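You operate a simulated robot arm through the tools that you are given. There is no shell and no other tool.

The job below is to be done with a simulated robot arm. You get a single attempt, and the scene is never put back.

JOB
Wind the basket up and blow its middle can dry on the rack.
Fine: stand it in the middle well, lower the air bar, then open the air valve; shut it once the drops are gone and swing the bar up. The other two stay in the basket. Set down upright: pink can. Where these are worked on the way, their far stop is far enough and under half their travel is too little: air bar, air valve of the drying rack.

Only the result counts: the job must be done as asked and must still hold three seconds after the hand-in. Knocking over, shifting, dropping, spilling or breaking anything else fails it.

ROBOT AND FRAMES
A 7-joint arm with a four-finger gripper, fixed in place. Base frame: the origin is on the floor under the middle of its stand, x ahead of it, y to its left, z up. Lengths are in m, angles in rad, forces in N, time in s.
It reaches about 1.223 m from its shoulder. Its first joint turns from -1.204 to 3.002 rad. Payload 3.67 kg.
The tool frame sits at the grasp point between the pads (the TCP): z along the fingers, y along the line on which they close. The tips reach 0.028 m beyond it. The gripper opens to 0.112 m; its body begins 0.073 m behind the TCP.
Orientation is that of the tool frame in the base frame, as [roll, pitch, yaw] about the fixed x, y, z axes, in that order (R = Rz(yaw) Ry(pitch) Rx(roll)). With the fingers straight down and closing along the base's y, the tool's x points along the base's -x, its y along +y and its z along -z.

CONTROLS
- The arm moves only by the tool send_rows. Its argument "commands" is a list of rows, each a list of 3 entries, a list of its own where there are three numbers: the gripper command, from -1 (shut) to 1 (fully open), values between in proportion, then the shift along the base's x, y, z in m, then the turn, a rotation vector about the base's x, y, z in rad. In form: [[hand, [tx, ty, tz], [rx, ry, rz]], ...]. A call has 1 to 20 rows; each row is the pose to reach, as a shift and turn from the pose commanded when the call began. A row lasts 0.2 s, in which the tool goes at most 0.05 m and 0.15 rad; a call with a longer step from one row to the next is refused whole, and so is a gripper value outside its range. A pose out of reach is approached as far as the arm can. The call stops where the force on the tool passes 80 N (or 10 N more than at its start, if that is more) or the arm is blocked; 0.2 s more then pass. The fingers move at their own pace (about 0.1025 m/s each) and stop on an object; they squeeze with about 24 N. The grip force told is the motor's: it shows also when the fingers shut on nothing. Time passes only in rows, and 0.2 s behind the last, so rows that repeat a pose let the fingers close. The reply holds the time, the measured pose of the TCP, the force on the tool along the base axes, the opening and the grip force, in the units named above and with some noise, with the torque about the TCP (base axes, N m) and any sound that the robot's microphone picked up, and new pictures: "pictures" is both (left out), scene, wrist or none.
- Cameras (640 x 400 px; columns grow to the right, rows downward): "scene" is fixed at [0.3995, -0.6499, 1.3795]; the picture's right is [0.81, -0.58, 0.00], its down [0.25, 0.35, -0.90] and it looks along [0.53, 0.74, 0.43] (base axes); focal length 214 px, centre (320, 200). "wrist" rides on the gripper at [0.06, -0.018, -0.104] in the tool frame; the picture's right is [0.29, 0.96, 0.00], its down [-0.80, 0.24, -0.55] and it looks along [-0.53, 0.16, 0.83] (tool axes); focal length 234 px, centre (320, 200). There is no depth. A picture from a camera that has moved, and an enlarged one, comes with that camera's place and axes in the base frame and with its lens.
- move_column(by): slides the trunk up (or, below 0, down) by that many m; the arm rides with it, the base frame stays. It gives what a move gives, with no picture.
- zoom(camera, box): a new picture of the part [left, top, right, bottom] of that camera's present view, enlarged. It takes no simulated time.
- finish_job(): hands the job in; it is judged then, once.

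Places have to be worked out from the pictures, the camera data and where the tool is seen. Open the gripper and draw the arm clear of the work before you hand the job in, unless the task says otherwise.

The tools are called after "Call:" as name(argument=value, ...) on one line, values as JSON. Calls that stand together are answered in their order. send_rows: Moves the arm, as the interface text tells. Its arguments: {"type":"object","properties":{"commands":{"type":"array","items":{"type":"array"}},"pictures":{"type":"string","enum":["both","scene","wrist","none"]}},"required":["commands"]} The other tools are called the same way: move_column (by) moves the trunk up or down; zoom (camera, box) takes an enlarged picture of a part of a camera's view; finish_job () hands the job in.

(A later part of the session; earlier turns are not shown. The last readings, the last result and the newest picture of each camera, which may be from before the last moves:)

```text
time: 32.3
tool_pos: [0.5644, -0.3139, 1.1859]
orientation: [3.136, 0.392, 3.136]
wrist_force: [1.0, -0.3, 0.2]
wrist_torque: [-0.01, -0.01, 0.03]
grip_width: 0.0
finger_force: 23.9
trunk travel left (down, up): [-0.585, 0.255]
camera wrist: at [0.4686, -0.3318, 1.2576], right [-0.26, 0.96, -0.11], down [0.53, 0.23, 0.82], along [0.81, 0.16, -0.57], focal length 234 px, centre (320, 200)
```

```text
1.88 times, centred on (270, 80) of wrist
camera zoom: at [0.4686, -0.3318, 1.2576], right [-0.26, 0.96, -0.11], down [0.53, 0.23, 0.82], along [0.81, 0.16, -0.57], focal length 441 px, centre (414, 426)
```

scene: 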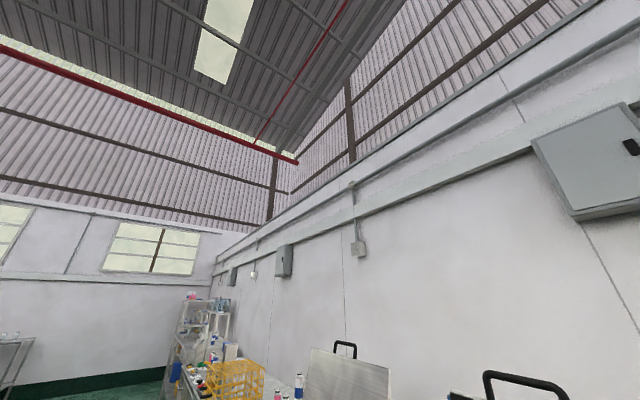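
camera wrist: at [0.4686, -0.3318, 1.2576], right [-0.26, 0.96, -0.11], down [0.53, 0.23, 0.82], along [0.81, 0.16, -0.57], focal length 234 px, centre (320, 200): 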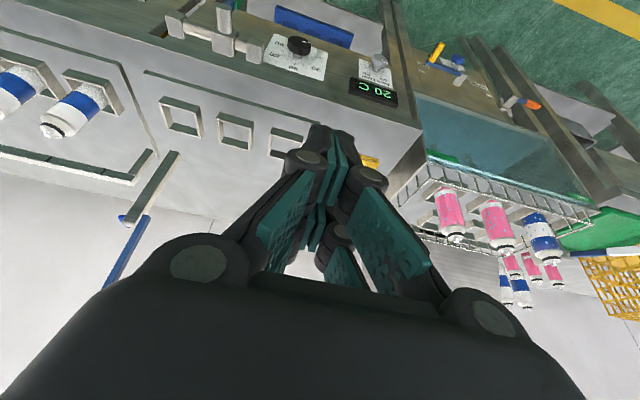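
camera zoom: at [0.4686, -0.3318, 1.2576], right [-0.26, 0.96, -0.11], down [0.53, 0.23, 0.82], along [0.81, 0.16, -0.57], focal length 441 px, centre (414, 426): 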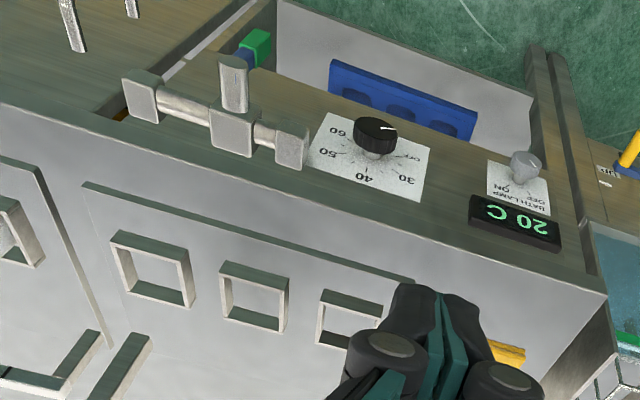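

The middle pink can's cap tip is at about (0.81, 0.137, 1.028), neighbours 0.12 m to each side. I move above it with the tool vertical and fingers half-open.

Call:
send_rows(commands=[[-1, [0.015, 0.045, 0.01], [0, 0.05, 0]], [-1, [0.03, 0.09, 0.02], [0, 0.1, 0]], [-1, [0.045, 0.135, 0.03], [0, 0.15, 0]], [-1, [0.06, 0.18, 0.035], [0, 0.2, 0]], [-1, [0.075, 0.225, 0.035], [0, 0.25, 0]], [-1, [0.09, 0.27, 0.035], [0, 0.3, 0]], [-1, [0.105, 0.315, 0.035], [0, 0.35, 0]], [-1, [0.12, 0.36, 0.035], [0, 0.392, 0]], [0.6, [0.135, 0.405, 0.035], [0, 0.392, 0]], [0.6, [0.15, 0.45, 0.035], [0, 0.392, 0]]], pictures="both")

```text
time: 34.5
tool_pos: [0.716, 0.1488, 1.218]
orientation: [-3.14, -0.003, 3.138]
wrist_force: [-0.1, 0.2, 0.0]
wrist_torque: [-0.06, 0.01, -0.01]
grip_width: 0.0897
finger_force: 0.0
trunk travel left (down, up): [-0.585, 0.255]
camera wrist: at [0.6546, 0.1313, 1.3217], right [-0.28, 0.96, 0.0], down [0.8, 0.24, 0.55], along [0.53, 0.16, -0.83], focal length 234 px, centre (320, 200)
```

scene: 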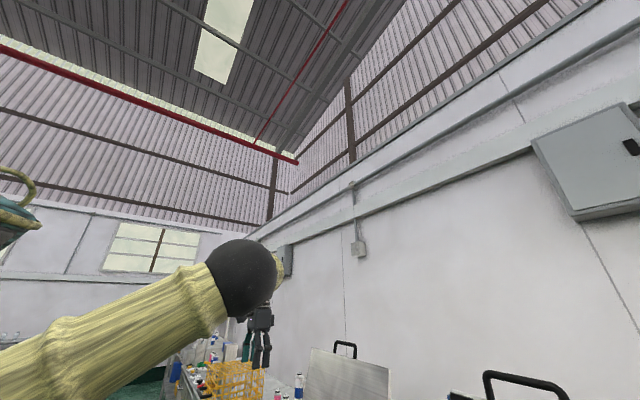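
wrist: 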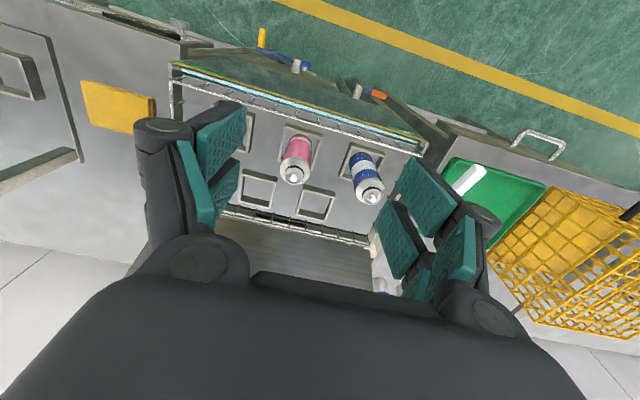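

From above the can axis is at (0.8135, 0.139). I centre over it and descend to z ≈ 1.09 first for a check.

Call:
send_rows(commands=[[0.6, [0.045, -0.005, 0], [0, 0, 0]], [0.6, [0.09, -0.0098, 0], [0, 0, 0]], [0.6, [0.0975, -0.0098, -0.03], [0, 0, 0]], [0.6, [0.0975, -0.0098, -0.07], [0, 0, 0]], [0.6, [0.0975, -0.0098, -0.11], [0, 0, 0]], [0.6, [0.0975, -0.0098, -0.13], [0, 0, 0]]], pictures="wrist")

```text
time: 35.9
tool_pos: [0.8114, 0.1345, 1.0865]
orientation: [3.141, -0.001, 3.139]
wrist_force: [0.5, 0.0, -0.5]
wrist_torque: [0.0, -0.01, 0.03]
grip_width: 0.0895
finger_force: 0.0
trunk travel left (down, up): [-0.585, 0.255]
camera wrist: at [0.7495, 0.1174, 1.1907], right [-0.29, 0.96, 0.0], down [0.8, 0.24, 0.55], along [0.53, 0.16, -0.83], focal length 234 px, centre (320, 200)
```

wrist: 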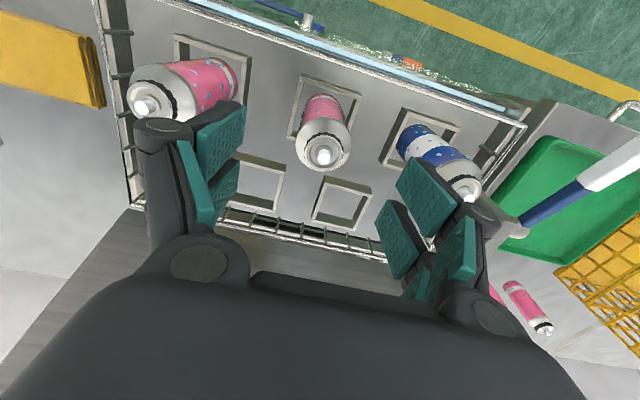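

The can is centred between the fingers. Before descending I check how thick the fingers are relative to the neighbouring cans, using zooms.

Call:
zoom(camera="scene", box=[200, 300, 360, 400])

Call:
zoom(camera="wrist", box=[100, 20, 520, 280])

```text
4.00 times, centred on (280, 350) of scene
camera zoom: at [0.3995, -0.6499, 1.3795], right [0.81, -0.58, 0.0], down [0.25, 0.35, -0.9], along [0.53, 0.74, 0.43], focal length 858 px, centre (480, -400)
```

zoom: 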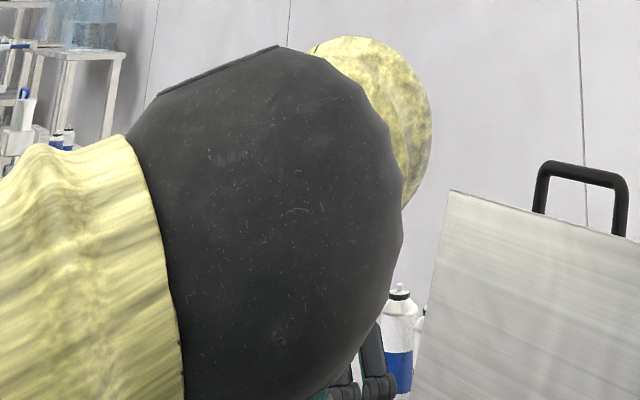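

```text
1.52 times, centred on (310, 150) of wrist
camera zoom: at [0.7495, 0.1174, 1.1907], right [-0.29, 0.96, 0.0], down [0.8, 0.24, 0.55], along [0.53, 0.16, -0.83], focal length 357 px, centre (335, 276)
```

zoom: 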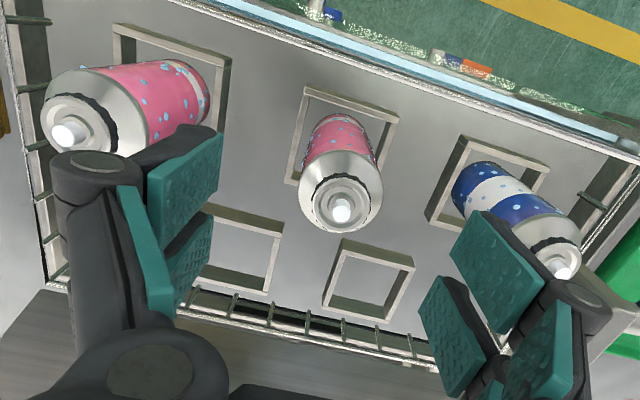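

The fingers are thin (outer face ~0.07 m from centre), clearing the neighbours. I descend to z ≈ 0.97 with a small y correction and grip the can.

Call:
send_rows(commands=[[0.6, [0.002, 0.0045, -0.02], [0, 0, 0]], [0.6, [0.002, 0.0045, -0.05], [0, 0, 0]], [0.6, [0.002, 0.0045, -0.08], [0, 0, 0]], [0.6, [0.002, 0.0045, -0.105], [0, 0, 0]], [0.6, [0.002, 0.0045, -0.1165], [0, 0, 0]]], pictures="wrist")

```text
time: 37.1
tool_pos: [0.8119, 0.1394, 0.971]
orientation: [-3.141, -0.002, 3.137]
wrist_force: [1.1, -1.0, -0.4]
wrist_torque: [-0.01, 0.0, 0.0]
grip_width: 0.0896
finger_force: 0.0
trunk travel left (down, up): [-0.585, 0.255]
camera wrist: at [0.7507, 0.1224, 1.0745], right [-0.28, 0.96, 0.0], down [0.8, 0.24, 0.55], along [0.53, 0.16, -0.83], focal length 234 px, centre (320, 200)
```

wrist: 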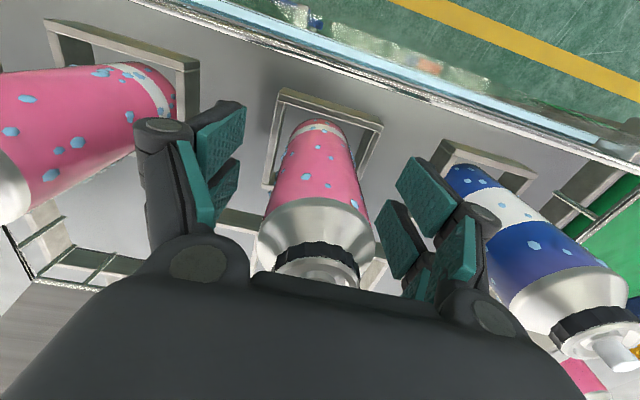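

Fingers straddle the middle can with clearance to both neighbours. I close the grip.

Call:
send_rows(commands=[[-0.2, [0, 0, 0], [0, 0, 0]], [-1, [0, 0, 0], [0, 0, 0]], [-1, [0, 0, 0], [0, 0, 0]]], pictures="wrist")

```text
time: 37.9
tool_pos: [0.8121, 0.1386, 0.9723]
orientation: [3.141, -0.002, 3.139]
wrist_force: [-0.8, 0.3, 0.4]
wrist_torque: [0.0, 0.01, -0.01]
grip_width: 0.0434
finger_force: 24.5
trunk travel left (down, up): [-0.585, 0.255]
camera wrist: at [0.7506, 0.1222, 1.0748], right [-0.29, 0.96, 0.0], down [0.8, 0.24, 0.55], along [0.53, 0.16, -0.83], focal length 234 px, centre (320, 200)
```

wrist: 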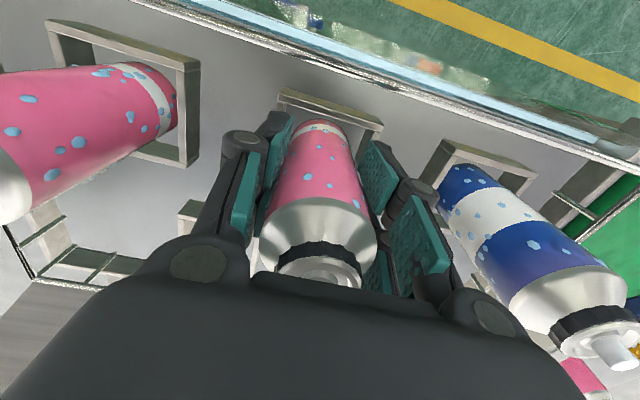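

Grip width 0.0434 m — on the can. I hold a moment more and lift straight up a little, watching the neighbours and holder.

Call:
send_rows(commands=[[-1, [0, 0, 0], [0, 0, 0]], [-1, [0, 0, 0.01], [0, 0, 0]], [-1, [0, 0, 0.03], [0, 0, 0]], [-1, [0, 0, 0.05], [0, 0, 0]]], pictures="wrist")

```text
time: 38.9
tool_pos: [0.8131, 0.1404, 1.0222]
orientation: [-3.141, -0.001, 3.138]
wrist_force: [1.3, -0.1, -1.2]
wrist_torque: [-0.01, -0.02, 0.01]
grip_width: 0.0435
finger_force: 24.1
trunk travel left (down, up): [-0.585, 0.255]
camera wrist: at [0.7512, 0.1226, 1.1251], right [-0.28, 0.96, 0.0], down [0.8, 0.24, 0.55], along [0.53, 0.16, -0.83], focal length 234 px, centre (320, 200)
```

wrist: 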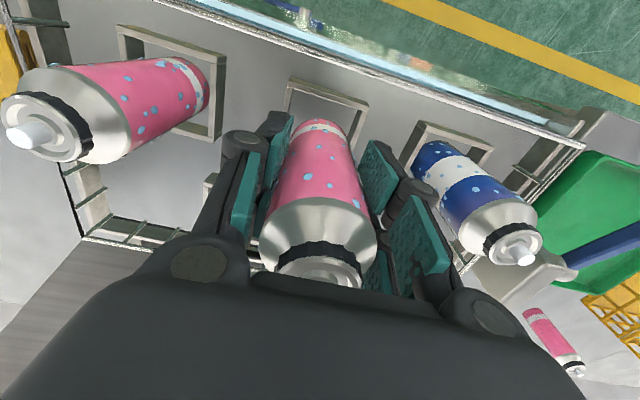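

The can is held and lifted cleanly. I raise it further to z ≈ 1.16, then carry it across towards the middle well.

Call:
send_rows(commands=[[-1, [0, 0, 0.04], [0, 0, 0]], [-1, [0, 0, 0.08], [0, 0, 0]], [-1, [0, 0, 0.12], [0, 0, 0]], [-1, [0, 0, 0.15], [0, 0, 0]], [-1, [0, -0.03, 0.15], [0, 0, 0]], [-1, [0, -0.07, 0.15], [0, 0, 0]], [-1, [0, -0.11, 0.15], [0, 0, 0]], [-1, [0, -0.15, 0.15], [0, 0, 0]], [-1, [0, -0.19, 0.15], [0, 0, 0]], [-1, [0, -0.23, 0.15], [0, 0, 0]], [-1, [0, -0.27, 0.15], [0, 0, 0]], [-1, [0, -0.31, 0.15], [0, 0, 0]], [-1, [0, -0.35, 0.15], [0, 0, 0]], [-1, [0, -0.39, 0.15], [0, 0, 0]], [-1, [0, -0.42, 0.15], [0, 0, 0]]], pictures="both")

```text
time: 42.1
tool_pos: [0.8127, -0.2829, 1.1691]
orientation: [3.141, -0.002, 3.139]
wrist_force: [0.2, -0.6, -1.3]
wrist_torque: [0.02, 0.01, 0.02]
grip_width: 0.0432
finger_force: 24.2
trunk travel left (down, up): [-0.585, 0.255]
camera wrist: at [0.751, -0.302, 1.2732], right [-0.29, 0.96, 0.0], down [0.8, 0.24, 0.55], along [0.53, 0.16, -0.83], focal length 234 px, centre (320, 200)
```

scene: 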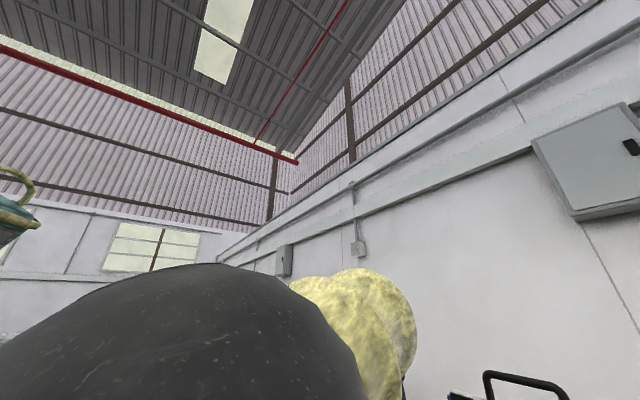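
wrist: 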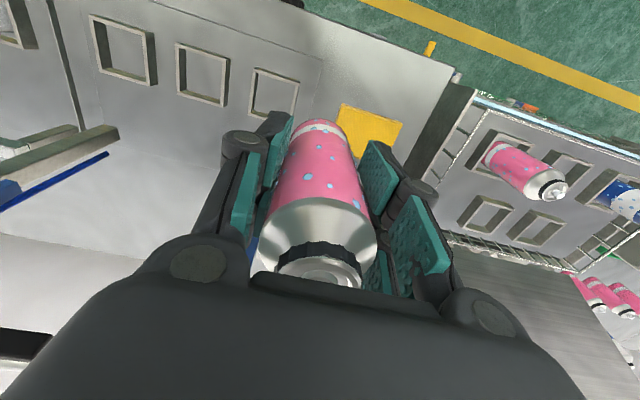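

The wells resolve to y ≈ −0.351, −0.460, −0.566 at x ≈ 0.837. I move above the middle well, staying high.

Call:
send_rows(commands=[[-1, [0.005, -0.04, 0], [0, 0, 0]], [-1, [0.01, -0.08, 0], [0, 0, 0]], [-1, [0.015, -0.12, 0], [0, 0, 0]], [-1, [0.02, -0.15, 0], [0, 0, 0]], [-1, [0.024, -0.175, 0], [0, 0, 0]], [-1, [0.024, -0.175, 0], [0, 0, 0]]], pictures="both")

```text
time: 43.5
tool_pos: [0.834, -0.4534, 1.1688]
orientation: [3.141, -0.001, 3.138]
wrist_force: [-0.5, 0.9, -1.6]
wrist_torque: [-0.05, 0.01, 0.0]
grip_width: 0.0431
finger_force: 23.8
trunk travel left (down, up): [-0.585, 0.255]
camera wrist: at [0.7737, -0.4717, 1.2727], right [-0.29, 0.96, 0.0], down [0.8, 0.24, 0.55], along [0.53, 0.16, -0.83], focal length 234 px, centre (320, 200)
```

scene: 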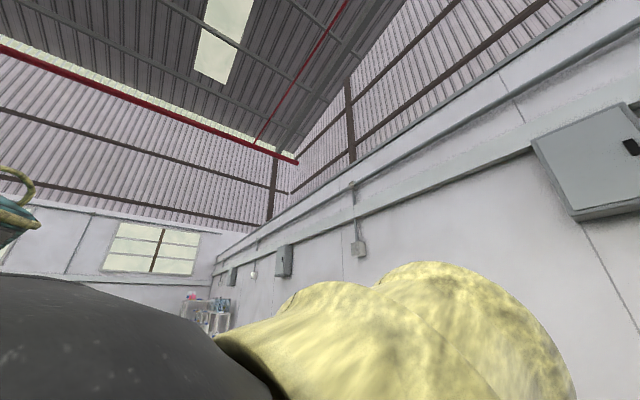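
wrist: 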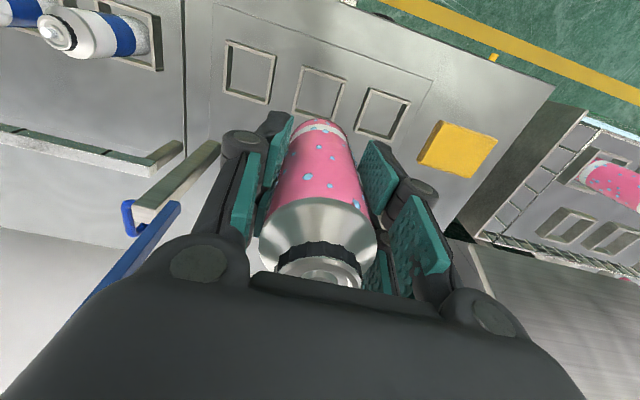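

I zoom in on the wells to refine the middle well's centre and height.

Call:
zoom(camera="wrist", box=[200, 20, 460, 180])

```text
2.46 times, centred on (330, 100) of wrist
camera zoom: at [0.7737, -0.4717, 1.2727], right [-0.29, 0.96, 0.0], down [0.8, 0.24, 0.55], along [0.53, 0.16, -0.83], focal length 576 px, centre (295, 446)
```

zoom: 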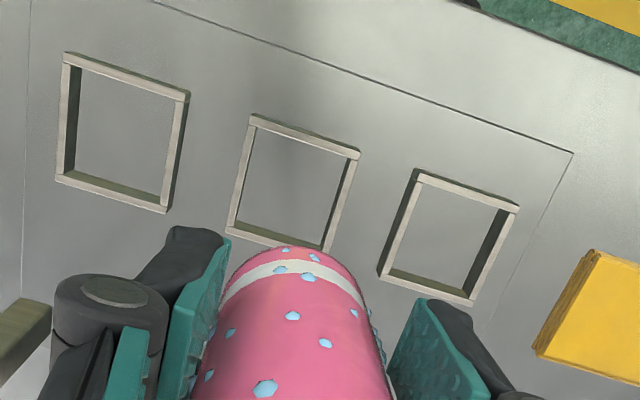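

The middle well's rim centre is at about (0.8365, −0.456), rim z ≈ 0.887, opening ≈ 0.06. I align and descend to z ≈ 0.98 for a check.

Call:
send_rows(commands=[[-1, [0.001, -0.0025, -0.03], [0, 0, 0]], [-1, [0.001, -0.0025, -0.07], [0, 0, 0]], [-1, [0.001, -0.0025, -0.11], [0, 0, 0]], [-1, [0.001, -0.0025, -0.15], [0, 0, 0]], [-1, [0.001, -0.0025, -0.18], [0, 0, 0]], [-1, [0.001, -0.0025, -0.19], [0, 0, 0]]], pictures="wrist")

Call:
zoom(camera="wrist", box=[180, 20, 460, 220])

```text
time: 44.9
tool_pos: [0.839, -0.4593, 0.9794]
orientation: [3.138, 0.001, 3.135]
wrist_force: [0.1, -0.3, -0.1]
wrist_torque: [-0.01, -0.03, -0.01]
grip_width: 0.0432
finger_force: 24.0
trunk travel left (down, up): [-0.585, 0.255]
camera wrist: at [0.7775, -0.4767, 1.0834], right [-0.28, 0.96, 0.0], down [0.8, 0.24, 0.55], along [0.53, 0.16, -0.83], focal length 234 px, centre (320, 200)
```

wrist: 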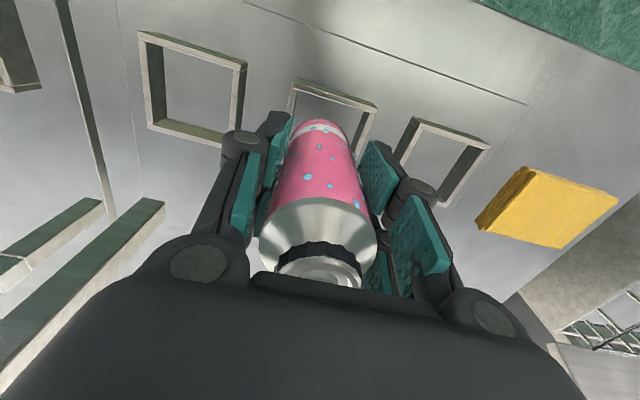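

```text
2.00 times, centred on (320, 120) of wrist
camera zoom: at [0.7775, -0.4767, 1.0834], right [-0.28, 0.96, 0.0], down [0.8, 0.24, 0.55], along [0.53, 0.16, -0.83], focal length 468 px, centre (320, 360)
```

zoom: 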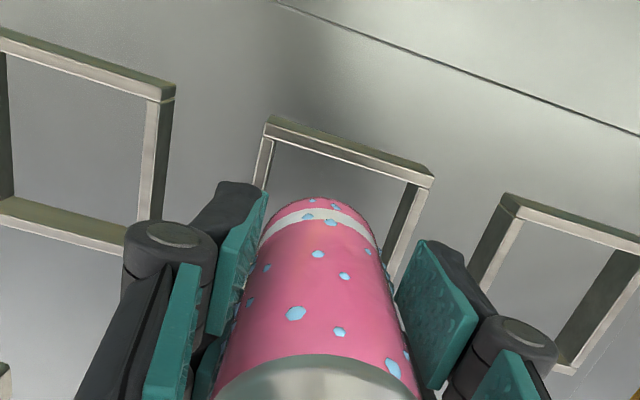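

The can sits nearly over the well (needs +3 mm in y). I lower in small steps, watching the vertical force.

Call:
send_rows(commands=[[-1, [-0.001, 0.003, -0.005], [0, 0, 0]], [-1, [-0.001, 0.003, -0.015], [0, 0, 0]], [-1, [-0.001, 0.003, -0.025], [0, 0, 0]], [-1, [-0.001, 0.003, -0.025], [0, 0, 0]]], pictures="wrist")

Call:
zoom(camera="wrist", box=[180, 20, 460, 220])

```text
time: 45.9
tool_pos: [0.8377, -0.4545, 0.9561]
orientation: [-3.14, 0.0, 3.138]
wrist_force: [-0.1, -1.1, -1.6]
wrist_torque: [0.0, 0.01, 0.03]
grip_width: 0.0434
finger_force: 24.3
trunk travel left (down, up): [-0.585, 0.255]
camera wrist: at [0.776, -0.4728, 1.0594], right [-0.29, 0.96, 0.0], down [0.8, 0.24, 0.55], along [0.53, 0.16, -0.83], focal length 234 px, centre (320, 200)
```

wrist: 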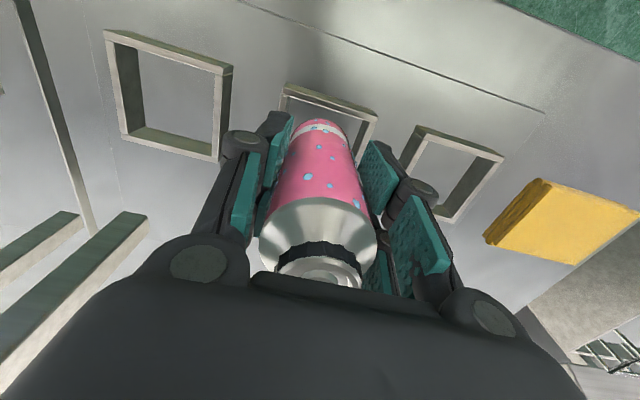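

```text
2.00 times, centred on (320, 120) of wrist
camera zoom: at [0.776, -0.4728, 1.0594], right [-0.29, 0.96, 0.0], down [0.8, 0.24, 0.55], along [0.53, 0.16, -0.83], focal length 468 px, centre (320, 360)
```

zoom: 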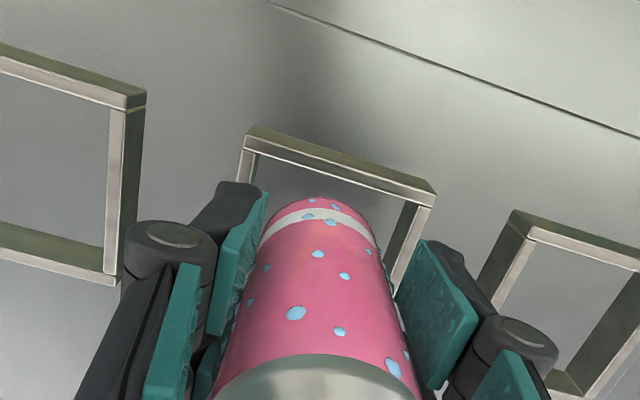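

Well centred. Force is still just the can's weight; I continue down in 4 mm steps.

Call:
send_rows(commands=[[-1, [0, 0, -0.004], [0, 0, 0]], [-1, [0, 0, -0.008], [0, 0, 0]], [-1, [0, 0, -0.012], [0, 0, 0]], [-1, [0, 0, -0.012], [0, 0, 0]]], pictures="none")

```text
time: 46.9
tool_pos: [0.8383, -0.4542, 0.9441]
orientation: [3.14, -0.002, 3.138]
wrist_force: [-0.3, 0.2, -2.0]
wrist_torque: [-0.01, -0.02, -0.02]
grip_width: 0.0435
finger_force: 24.2
trunk travel left (down, up): [-0.585, 0.255]
```

Still no contact (z force −2 N). I go on in 3 mm steps.

Call:
send_rows(commands=[[-1, [0, 0, -0.003], [0, 0, 0]], [-1, [0, 0, -0.006], [0, 0, 0]], [-1, [0, 0, -0.006], [0, 0, 0]]], pictures="wrist")

Call:
zoom(camera="wrist", box=[180, 20, 460, 220])

```text
time: 47.7
tool_pos: [0.8379, -0.4561, 0.9382]
orientation: [-3.141, 0.0, 3.137]
wrist_force: [1.5, -0.3, 3.3]
wrist_torque: [0.02, -0.03, 0.02]
grip_width: 0.0435
finger_force: 23.8
trunk travel left (down, up): [-0.585, 0.255]
camera wrist: at [0.7762, -0.4733, 1.0417], right [-0.29, 0.96, 0.0], down [0.8, 0.24, 0.55], along [0.53, 0.16, -0.83], focal length 234 px, centre (320, 200)
```

wrist: 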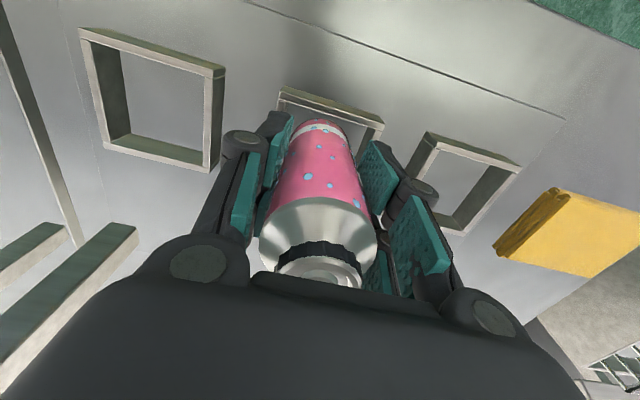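

```text
2.00 times, centred on (320, 120) of wrist
camera zoom: at [0.7762, -0.4733, 1.0417], right [-0.29, 0.96, 0.0], down [0.8, 0.24, 0.55], along [0.53, 0.16, -0.83], focal length 468 px, centre (320, 360)
```

zoom: 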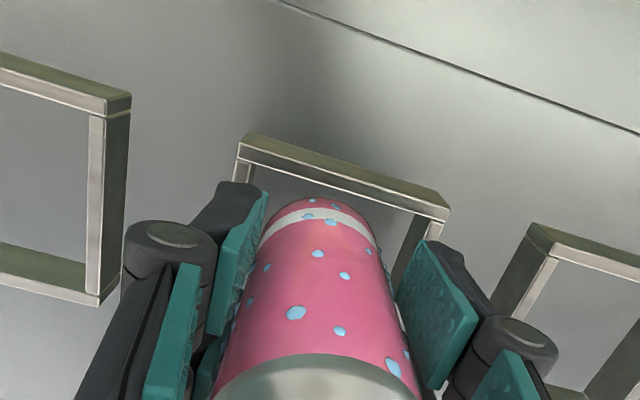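

The z force rose to +3 N, likely touching the floor of the well. I press 2 mm more to confirm.

Call:
send_rows(commands=[[-1, [0, 0, -0.002], [0, 0, 0]], [-1, [0, 0, -0.002], [0, 0, 0]]], pictures="none")

```text
time: 48.3
tool_pos: [0.837, -0.4552, 0.9389]
orientation: [-3.141, 0.001, 3.14]
wrist_force: [6.0, -4.3, 17.2]
wrist_torque: [-0.13, -0.14, 0.03]
grip_width: 0.0432
finger_force: 23.7
trunk travel left (down, up): [-0.585, 0.255]
```

Solid contact (17 N): the can stands in the well. I relieve the press, open the fingers and rise straight up.

Call:
send_rows(commands=[[-1, [0, 0, 0.002], [0, 0, 0]], [-0.1, [0, 0, 0.002], [0, 0, 0]], [0.3, [0, 0, 0.002], [0, 0, 0]], [0.5, [0, 0, 0.002], [0, 0, 0]], [0.5, [0, 0, 0.012], [0, 0, 0]], [0.5, [0, 0, 0.035], [0, 0, 0]], [0.5, [0, 0, 0.07], [0, 0, 0]], [0.5, [0, 0, 0.11], [0, 0, 0]], [0.5, [0, 0, 0.15], [0, 0, 0]]], pictures="wrist")

```text
time: 50.3
tool_pos: [0.8385, -0.4544, 1.0875]
orientation: [-3.141, 0.001, 3.139]
wrist_force: [0.3, 0.7, 1.1]
wrist_torque: [-0.07, -0.01, -0.03]
grip_width: 0.0841
finger_force: 0.0
trunk travel left (down, up): [-0.585, 0.255]
camera wrist: at [0.7767, -0.4715, 1.1903], right [-0.29, 0.96, 0.0], down [0.8, 0.24, 0.55], along [0.53, 0.16, -0.83], focal length 234 px, centre (320, 200)
```

wrist: 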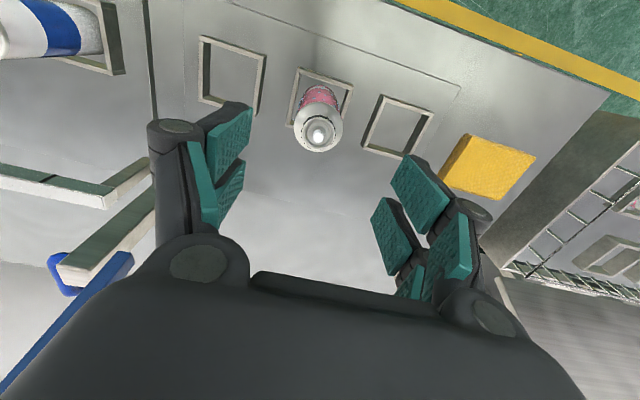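

The can stands upright in the middle well. Now the air bar: I retreat up and back, and zoom the scene camera on its handle.

Call:
send_rows(commands=[[0.5, [-0.02, 0, 0.04], [0, 0, 0]], [0, [-0.05, 0, 0.08], [0, 0, 0]], [-1, [-0.08, 0, 0.12], [0, 0, 0]], [-1, [-0.11, 0.0, 0.16], [0, 0, 0]], [-1, [-0.14, 0.0, 0.2], [0, 0, 0]], [-1, [-0.17, 0.0, 0.24], [0, 0, 0]]], pictures="both")

Call:
zoom(camera="scene", box=[440, 300, 600, 400])

```text
time: 51.7
tool_pos: [0.6665, -0.455, 1.3262]
orientation: [-3.141, 0.0, 3.139]
wrist_force: [-0.5, 0.2, 0.5]
wrist_torque: [0.02, -0.04, -0.01]
grip_width: 0.0002
finger_force: 23.8
trunk travel left (down, up): [-0.585, 0.255]
camera wrist: at [0.6055, -0.4732, 1.4294], right [-0.29, 0.96, 0.0], down [0.8, 0.24, 0.55], along [0.53, 0.16, -0.83], focal length 234 px, centre (320, 200)
```

scene: 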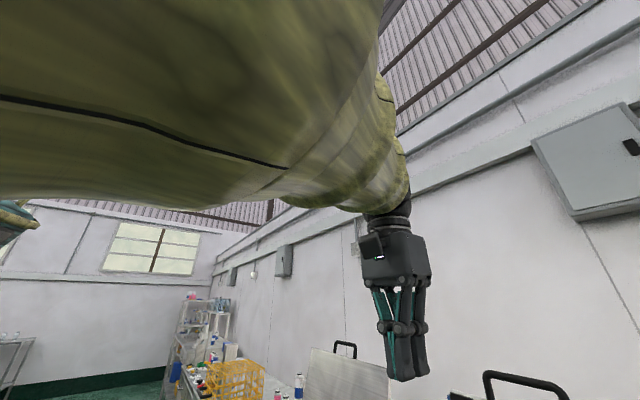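
wrist: 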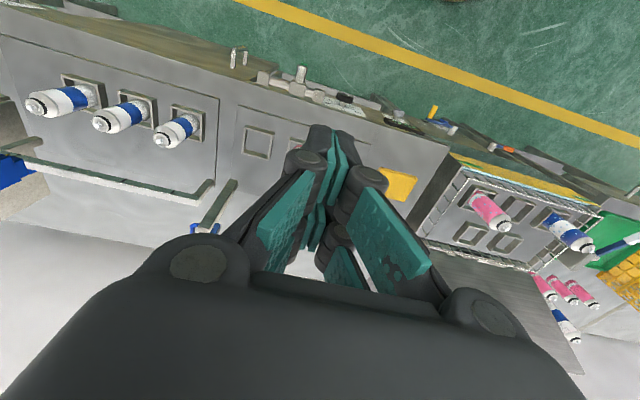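

```text
4.00 times, centred on (520, 350) of scene
camera zoom: at [0.3995, -0.6499, 1.3795], right [0.81, -0.58, 0.0], down [0.25, 0.35, -0.9], along [0.53, 0.74, 0.43], focal length 858 px, centre (-480, -400)
```

zoom: 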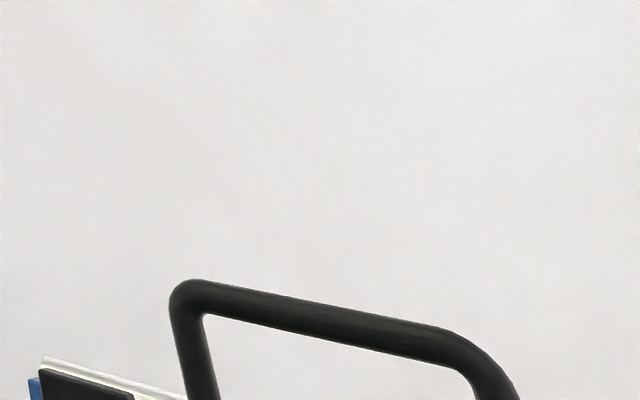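

The handle's grip is at about x 1.005, y −0.40…−0.50, z 1.245; pivot near (0.985, z 1.06). I yaw the tool 90° so the fingers close along x, to grip the handle from above.

Call:
send_rows(commands=[[-1, [0, 0, 0.01], [0, 0, 0.14]], [-1, [0, 0, 0.02], [0, 0, 0.28]], [-1, [0, 0, 0.03], [0, 0, 0.42]], [-1, [0, 0, 0.04], [0, 0, 0.56]], [-1, [0, 0, 0.05], [0, 0, 0.7]], [-1, [0, 0, 0.06], [0, 0, 0.84]], [-1, [0, 0, 0.06], [0, 0, 0.98]], [-1, [0, 0, 0.06], [0, 0, 1.12]], [-1, [0, 0, 0.06], [0, 0, 1.26]], [-1, [0, 0, 0.06], [0, 0, 1.4]], [-1, [0, 0, 0.06], [0, 0, 1.5708]]], pictures="both")

```text
refused: row 11 steps farther than a row can; nothing moved
```

The last yaw step was over 0.15 rad; I resend with even steps.

Call:
send_rows(commands=[[-1, [0, 0, 0.01], [0, 0, 0.1428]], [-1, [0, 0, 0.02], [0, 0, 0.2856]], [-1, [0, 0, 0.03], [0, 0, 0.4284]], [-1, [0, 0, 0.04], [0, 0, 0.5712]], [-1, [0, 0, 0.05], [0, 0, 0.714]], [-1, [0, 0, 0.06], [0, 0, 0.8568]], [-1, [0, 0, 0.06], [0, 0, 0.9996]], [-1, [0, 0, 0.06], [0, 0, 1.1424]], [-1, [0, 0, 0.06], [0, 0, 1.2852]], [-1, [0, 0, 0.06], [0, 0, 1.428]], [-1, [0, 0, 0.06], [0, 0, 1.5708]]], pictures="both")

```text
time: 54.1
tool_pos: [0.4352, -0.1464, 1.301]
orientation: [3.136, 0.035, -1.655]
wrist_force: [1.0, 0.6, 0.3]
wrist_torque: [-0.02, 0.04, 0.01]
grip_width: 0.0
finger_force: 24.5
out of reach, approached as far as the arm can: row 3, 4, 5, 6, 7, 8, 9, 10, 11
trunk travel left (down, up): [-0.585, 0.255]
camera wrist: at [0.4469, -0.2107, 1.4028], right [-0.98, -0.21, -0.01], down [-0.17, 0.79, 0.58], along [-0.12, 0.57, -0.81], focal length 234 px, centre (320, 200)
```

scene: 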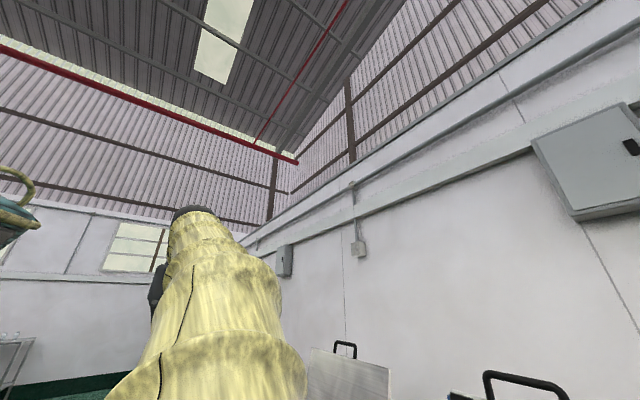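
wrist: 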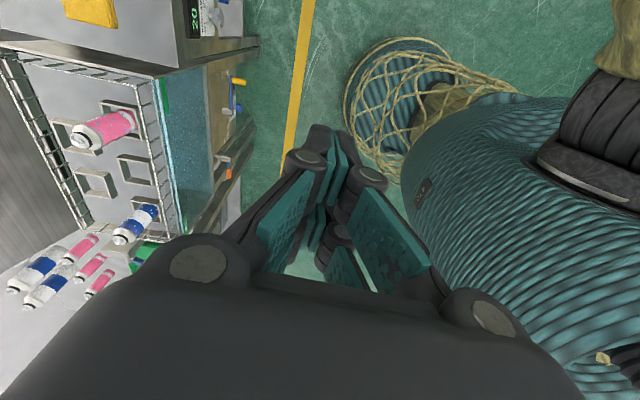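

The +90° yaw runs into a wrist limit (position drifted back, no contact). I turn back the other way to the original yaw and reposition.

Call:
send_rows(commands=[[-1, [0.02, -0.02, 0.01], [0, 0, -0.14]], [-1, [0.04, -0.04, 0.02], [0, 0, -0.28]], [-1, [0.06, -0.06, 0.03], [0, 0, -0.42]], [-1, [0.08, -0.08, 0.04], [0, 0, -0.56]], [-1, [0.1, -0.1, 0.05], [0, 0, -0.7]], [-1, [0.12, -0.12, 0.05], [0, 0, -0.84]], [-1, [0.14, -0.14, 0.05], [0, 0, -0.98]], [-1, [0.15, -0.16, 0.05], [0, 0, -1.12]], [-1, [0.16, -0.18, 0.05], [0, 0, -1.26]], [-1, [0.17, -0.2, 0.05], [0, 0, -1.4]], [-1, [0.18, -0.22, 0.05], [0, 0, -1.49]]], pictures="none")

```text
time: 56.5
tool_pos: [0.6229, -0.3737, 1.3451]
orientation: [3.135, 0.034, 3.136]
wrist_force: [0.2, 0.3, -0.2]
wrist_torque: [0.02, 0.0, 0.01]
grip_width: 0.0
finger_force: 23.7
trunk travel left (down, up): [-0.585, 0.255]
```

Back at the original yaw. Now I try yawing −90° (camera on the +y side).

Call:
send_rows(commands=[[-1, [0, -0.01, 0], [0, 0, -0.14]], [-1, [0, -0.02, 0], [0, 0, -0.28]], [-1, [0, -0.03, 0], [0, 0, -0.42]], [-1, [0, -0.04, 0], [0, 0, -0.56]], [-1, [0, -0.05, 0], [0, 0, -0.7]]], pictures="none")

```text
time: 57.7
tool_pos: [0.6234, -0.4225, 1.3469]
orientation: [3.137, 0.037, 2.436]
wrist_force: [0.1, 0.3, 0.7]
wrist_torque: [0.0, -0.03, 0.01]
grip_width: 0.0
finger_force: 23.3
trunk travel left (down, up): [-0.585, 0.255]
```

Call:
send_rows(commands=[[-1, [0, 0, 0], [0, 0, -0.14]], [-1, [0, 0, 0], [0, 0, -0.28]], [-1, [0, 0, 0], [0, 0, -0.42]], [-1, [0, 0, 0], [0, 0, -0.56]], [-1, [0, 0, 0], [0, 0, -0.7]], [-1, [0, 0, 0], [0, 0, -0.84]], [-1, [0, 0, 0], [0, 0, -0.866]]], pictures="both")

```text
time: 59.3
tool_pos: [0.623, -0.4221, 1.3438]
orientation: [3.139, 0.033, 1.571]
wrist_force: [0.5, -0.3, -0.6]
wrist_torque: [0.01, 0.01, 0.02]
grip_width: 0.0
finger_force: 24.0
trunk travel left (down, up): [-0.585, 0.255]
camera wrist: at [0.6029, -0.3587, 1.4457], right [0.96, 0.29, -0.01], down [0.24, -0.78, 0.58], along [0.16, -0.56, -0.81], focal length 234 px, centre (320, 200)
```

scene: 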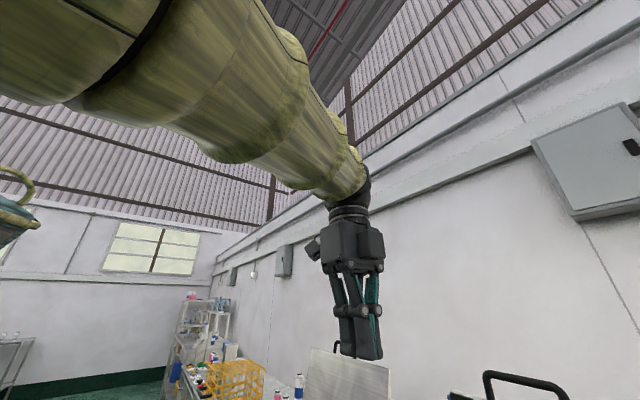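
wrist: 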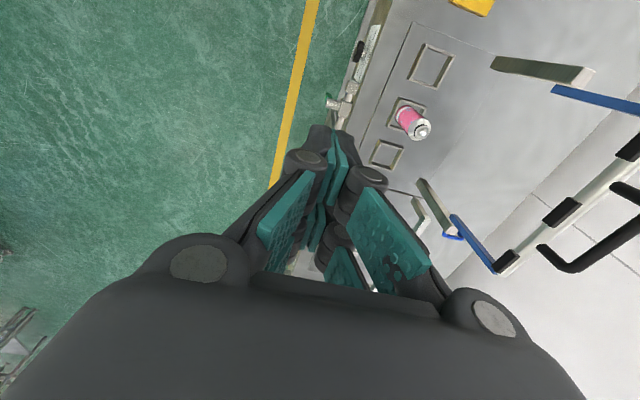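

The −90° yaw works, and this view shows the raised air bar with its handle at the right. I move forward (+x), staying above it, for a closer view.

Call:
send_rows(commands=[[-1, [0.04, 0, 0.01], [0, 0, 0]], [-1, [0.08, 0, 0.02], [0, 0, 0]], [-1, [0.12, 0.0, 0.03], [0, 0, 0]], [-1, [0.16, 0, 0.03], [0, 0, 0]], [-1, [0.2, 0, 0.03], [0, 0, 0]]], pictures="wrist")

```text
time: 60.5
tool_pos: [0.8253, -0.4202, 1.3727]
orientation: [3.14, 0.034, 1.574]
wrist_force: [1.3, 0.3, -0.8]
wrist_torque: [-0.04, 0.03, -0.02]
grip_width: 0.0
finger_force: 23.9
trunk travel left (down, up): [-0.585, 0.255]
camera wrist: at [0.8054, -0.3569, 1.4745], right [0.96, 0.29, -0.01], down [0.24, -0.78, 0.58], along [0.16, -0.56, -0.81], focal length 234 px, centre (320, 200)
```

wrist: 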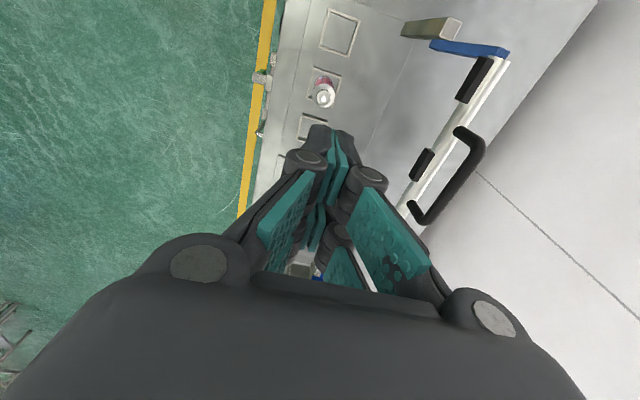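

The handle bar is at x ≈ 0.986, y −0.40…−0.497, z ≈ 1.244; arm pivot ≈ (0.985, z 1.05). I move above it with fingers open to about 0.05 m.

Call:
send_rows(commands=[[-1, [0.04, -0.008, -0.005], [0.017, 0, 0]], [-0.1, [0.08, -0.016, -0.01], [0.034, 0, 0]], [-0.1, [0.12, -0.024, -0.015], [0.034, 0, 0]], [-0.1, [0.15, -0.029, -0.02], [0.034, 0, 0]], [-0.1, [0.161, -0.029, -0.03], [0.034, 0, 0]]], pictures="wrist")

```text
time: 61.7
tool_pos: [0.9507, -0.4425, 1.3432]
orientation: [3.135, 0.003, 1.576]
wrist_force: [-0.2, -0.2, 0.3]
wrist_torque: [0.08, -0.09, 0.01]
grip_width: 0.0504
finger_force: 0.0
out of reach, approached as far as the arm can: row 4, 5
trunk travel left (down, up): [-0.585, 0.255]
camera wrist: at [0.93, -0.3829, 1.4468], right [0.96, 0.29, 0.0], down [0.24, -0.8, 0.56], along [0.16, -0.53, -0.83], focal length 234 px, centre (320, 200)
```

wrist: 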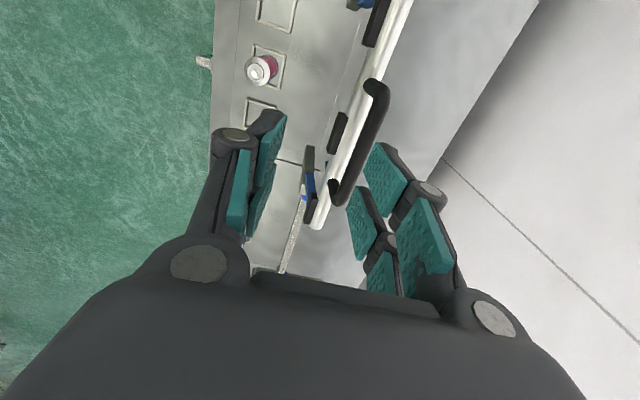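

The vertical tool runs out of reach at x ≈ 0.95, so I raise the trunk 0.2 m and will tilt the tool slightly forward to gain reach.

Call:
move_column(by=0.2)

Call:
send_rows(commands=[[-0.1, [-0.02, -0.002, -0.04], [0, -0.1, 0]], [-0.1, [-0.02, -0.004, -0.085], [0, -0.2, 0]], [-0.1, [-0.02, -0.006, -0.13], [0, -0.25, 0]], [-0.1, [-0.01, -0.0065, -0.17], [0, -0.25, 0]], [-0.1, [0.01, -0.0065, -0.2], [0, -0.25, 0]], [-0.1, [0.03, -0.0065, -0.2], [0, -0.25, 0]]], pictures="wrist")

```text
time: 63.8
tool_pos: [0.9515, -0.445, 1.543]
orientation: [3.138, 0.0, 1.572]
wrist_force: [0.2, -0.2, -0.1]
wrist_torque: [0.0, -0.01, -0.01]
grip_width: 0.0507
finger_force: 0.0
trunk travel left (down, up): [-0.785, 0.055]
```

```text
time: 65.2
tool_pos: [0.9833, -0.4645, 1.3363]
orientation: [2.892, -0.007, 1.564]
wrist_force: [0.5, -2.7, -0.6]
wrist_torque: [0.26, 0.01, 0.06]
grip_width: 0.0503
finger_force: 0.0
out of reach, approached as far as the arm can: row 1, 2, 3
trunk travel left (down, up): [-0.785, 0.055]
camera wrist: at [0.9398, -0.405, 1.4327], right [0.93, 0.28, 0.24], down [0.09, -0.8, 0.59], along [0.36, -0.53, -0.77], focal length 234 px, centre (320, 200)
```

wrist: 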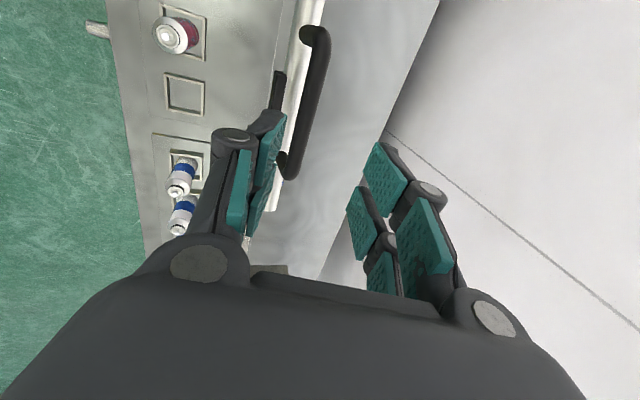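

The handle is below and slightly toward the robot side of the tool axis. I align (x −0.02, y +0.0125) and descend along the tool axis so the fingers straddle the bar.

Call:
send_rows(commands=[[-0.1, [-0.02, 0.0125, 0], [0, 0, 0]], [-0.1, [-0.02, 0.0125, 0], [0, 0, 0]], [-0.1, [-0.0145, 0.0125, -0.02], [0, 0, 0]], [-0.1, [-0.009, 0.0125, -0.04], [0, 0, 0]]], pictures="wrist")

```text
time: 66.2
tool_pos: [0.9716, -0.4411, 1.3008]
orientation: [2.889, -0.003, 1.572]
wrist_force: [0.9, 0.6, -0.5]
wrist_torque: [-0.03, 0.01, 0.02]
grip_width: 0.0506
finger_force: 0.0
trunk travel left (down, up): [-0.785, 0.055]
camera wrist: at [0.927, -0.3814, 1.3972], right [0.93, 0.29, 0.24], down [0.09, -0.8, 0.59], along [0.36, -0.53, -0.77], focal length 234 px, centre (320, 200)
```

wrist: 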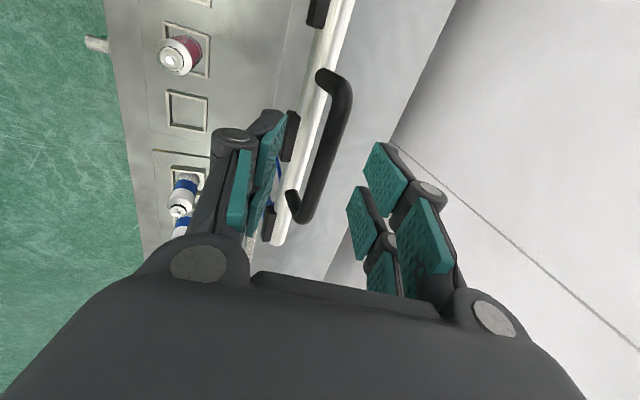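

Handle centre is at y ≈ −0.449; I correct y by −7 mm and descend the remaining 5 cm along the tool axis.

Call:
send_rows(commands=[[-0.1, [0.005, -0.007, -0.015], [0, 0, 0]], [-0.1, [0.0095, -0.0075, -0.03], [0, 0, 0]], [-0.1, [0.0135, -0.0075, -0.045], [0, 0, 0]], [-0.1, [0.0155, -0.0075, -0.051], [0, 0, 0]], [-0.1, [0.0155, -0.0075, -0.051], [0, 0, 0]]], pictures="wrist")

```text
time: 67.4
tool_pos: [0.9873, -0.4487, 1.2513]
orientation: [2.887, -0.003, 1.573]
wrist_force: [0.2, -0.3, 0.1]
wrist_torque: [0.06, -0.01, -0.01]
grip_width: 0.0505
finger_force: 0.0
trunk travel left (down, up): [-0.785, 0.055]
camera wrist: at [0.9414, -0.3891, 1.3472], right [0.93, 0.29, 0.24], down [0.09, -0.8, 0.6], along [0.36, -0.53, -0.77], focal length 234 px, centre (320, 200)
```

wrist: 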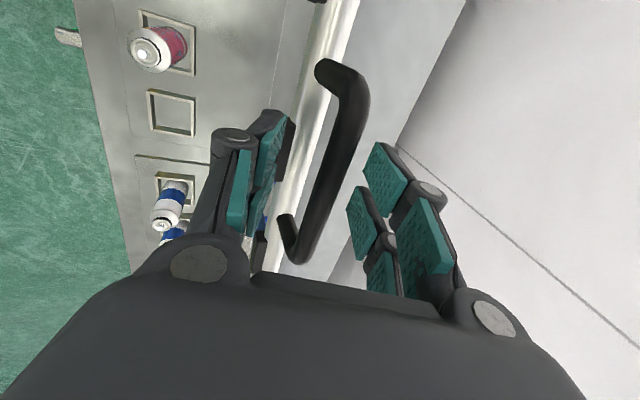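

The handle bar lies between the fingers, centred. I close the grip on it.

Call:
send_rows(commands=[[-1, [0, 0, 0], [0, 0, 0]], [-1, [0, 0, 0], [0, 0, 0]], [-1, [0, 0, 0], [0, 0, 0]]], pictures="wrist")

```text
time: 68.2
tool_pos: [0.9868, -0.4464, 1.2521]
orientation: [2.887, 0.001, 1.57]
wrist_force: [0.3, 0.9, -0.3]
wrist_torque: [-0.18, 0.04, -1.11]
grip_width: 0.013
finger_force: 45.0
trunk travel left (down, up): [-0.785, 0.055]
camera wrist: at [0.9418, -0.3863, 1.3479], right [0.93, 0.29, 0.24], down [0.09, -0.8, 0.6], along [0.36, -0.53, -0.77], focal length 234 px, centre (320, 200)
```

wrist: 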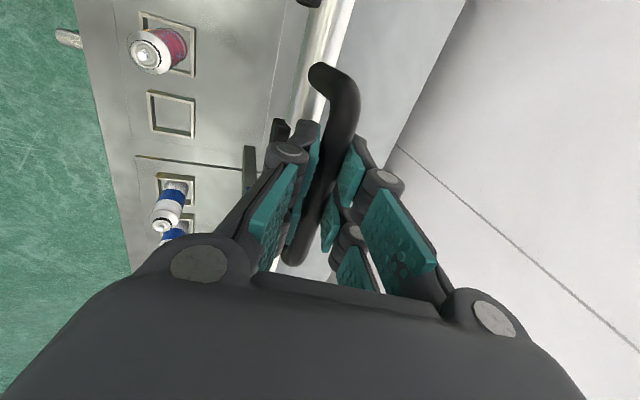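

Gripped (0.013 m). I start swinging the bar down: arc about (0.985, z 1.048) with the tool rotating along, first 0.35 rad.

Call:
send_rows(commands=[[-1, [-0.0142, 0, -0.0004], [0, -0.07, 0]], [-1, [-0.0284, 0, -0.0017], [0, -0.14, 0]], [-1, [-0.0424, 0, -0.0041], [0, -0.21, 0]], [-1, [-0.0563, 0, -0.0074], [0, -0.28, 0]], [-1, [-0.0699, 0, -0.0117], [0, -0.35, 0]]], pictures="wrist")

```text
time: 69.4
tool_pos: [0.915, -0.4454, 1.243]
orientation: [2.535, -0.001, 1.572]
wrist_force: [-6.3, -0.9, 12.3]
wrist_torque: [0.77, 0.17, -0.6]
grip_width: 0.013
finger_force: 45.1
trunk travel left (down, up): [-0.785, 0.055]
camera wrist: at [0.8395, -0.3861, 1.3177], right [0.79, 0.29, 0.55], down [-0.12, -0.8, 0.59], along [0.61, -0.53, -0.59], focal length 234 px, centre (320, 200)
```

wrist: 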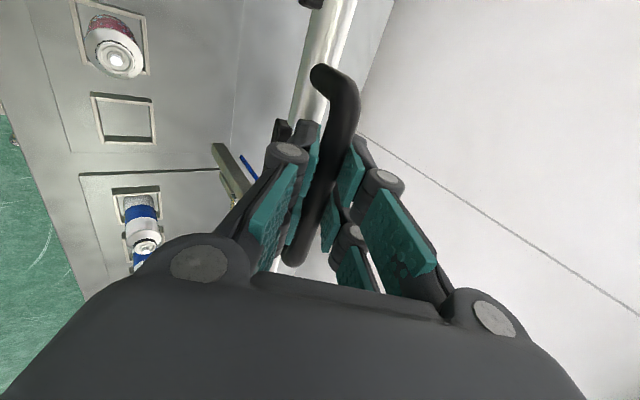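

The bar swings with the hand with small forces. I continue the arc to ~0.77 rad.

Call:
send_rows(commands=[[-1, [-0.0133, 0, -0.0047], [0, -0.07, 0]], [-1, [-0.0261, 0, -0.0105], [0, -0.14, 0]], [-1, [-0.0385, 0, -0.0174], [0, -0.21, 0]], [-1, [-0.0504, 0, -0.0252], [0, -0.28, 0]], [-1, [-0.0617, 0, -0.0339], [0, -0.35, 0]], [-1, [-0.0724, 0, -0.0433], [0, -0.42, 0]]], pictures="wrist")

```text
time: 70.8
tool_pos: [0.8424, -0.4443, 1.1985]
orientation: [2.113, 0.001, 1.572]
wrist_force: [-18.0, 6.6, 14.8]
wrist_torque: [1.04, 0.15, -0.45]
grip_width: 0.0128
finger_force: 44.9
trunk travel left (down, up): [-0.785, 0.055]
camera wrist: at [0.7424, -0.3858, 1.2367], right [0.49, 0.29, 0.82], down [-0.35, -0.8, 0.49], along [0.8, -0.53, -0.29], focal length 234 px, centre (320, 200)
```

wrist: 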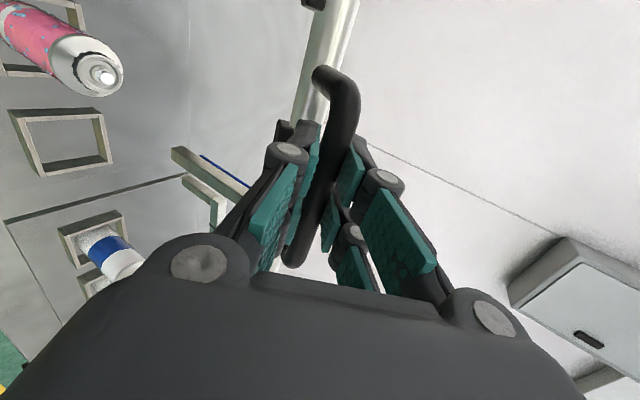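

Fitting gives pivot ≈ (0.978, 1.060), R ≈ 0.194. I continue the arc, easing the tool toward horizontal.

Call:
send_rows(commands=[[-1, [-0.0122, 0, -0.0085], [0, -0.05, 0]], [-1, [-0.0208, 0, -0.019], [0, -0.1, 0]], [-1, [-0.0287, 0, -0.0301], [0, -0.15, 0]], [-1, [-0.0357, 0, -0.0417], [0, -0.2, 0]], [-1, [-0.0419, 0, -0.0537], [0, -0.25, 0]]], pictures="wrist")

```text
time: 72.0
tool_pos: [0.8031, -0.445, 1.1425]
orientation: [1.868, 0.001, 1.572]
wrist_force: [-4.8, 16.7, -1.8]
wrist_torque: [1.04, 0.22, 0.1]
grip_width: 0.0131
finger_force: 44.8
trunk travel left (down, up): [-0.785, 0.055]
camera wrist: at [0.696, -0.3859, 1.1555], right [0.28, 0.29, 0.91], down [-0.46, -0.8, 0.39], along [0.84, -0.53, -0.09], focal length 234 px, centre (320, 200)
```

wrist: 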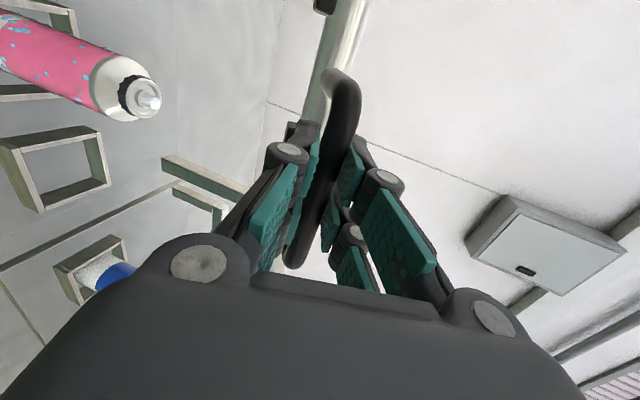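

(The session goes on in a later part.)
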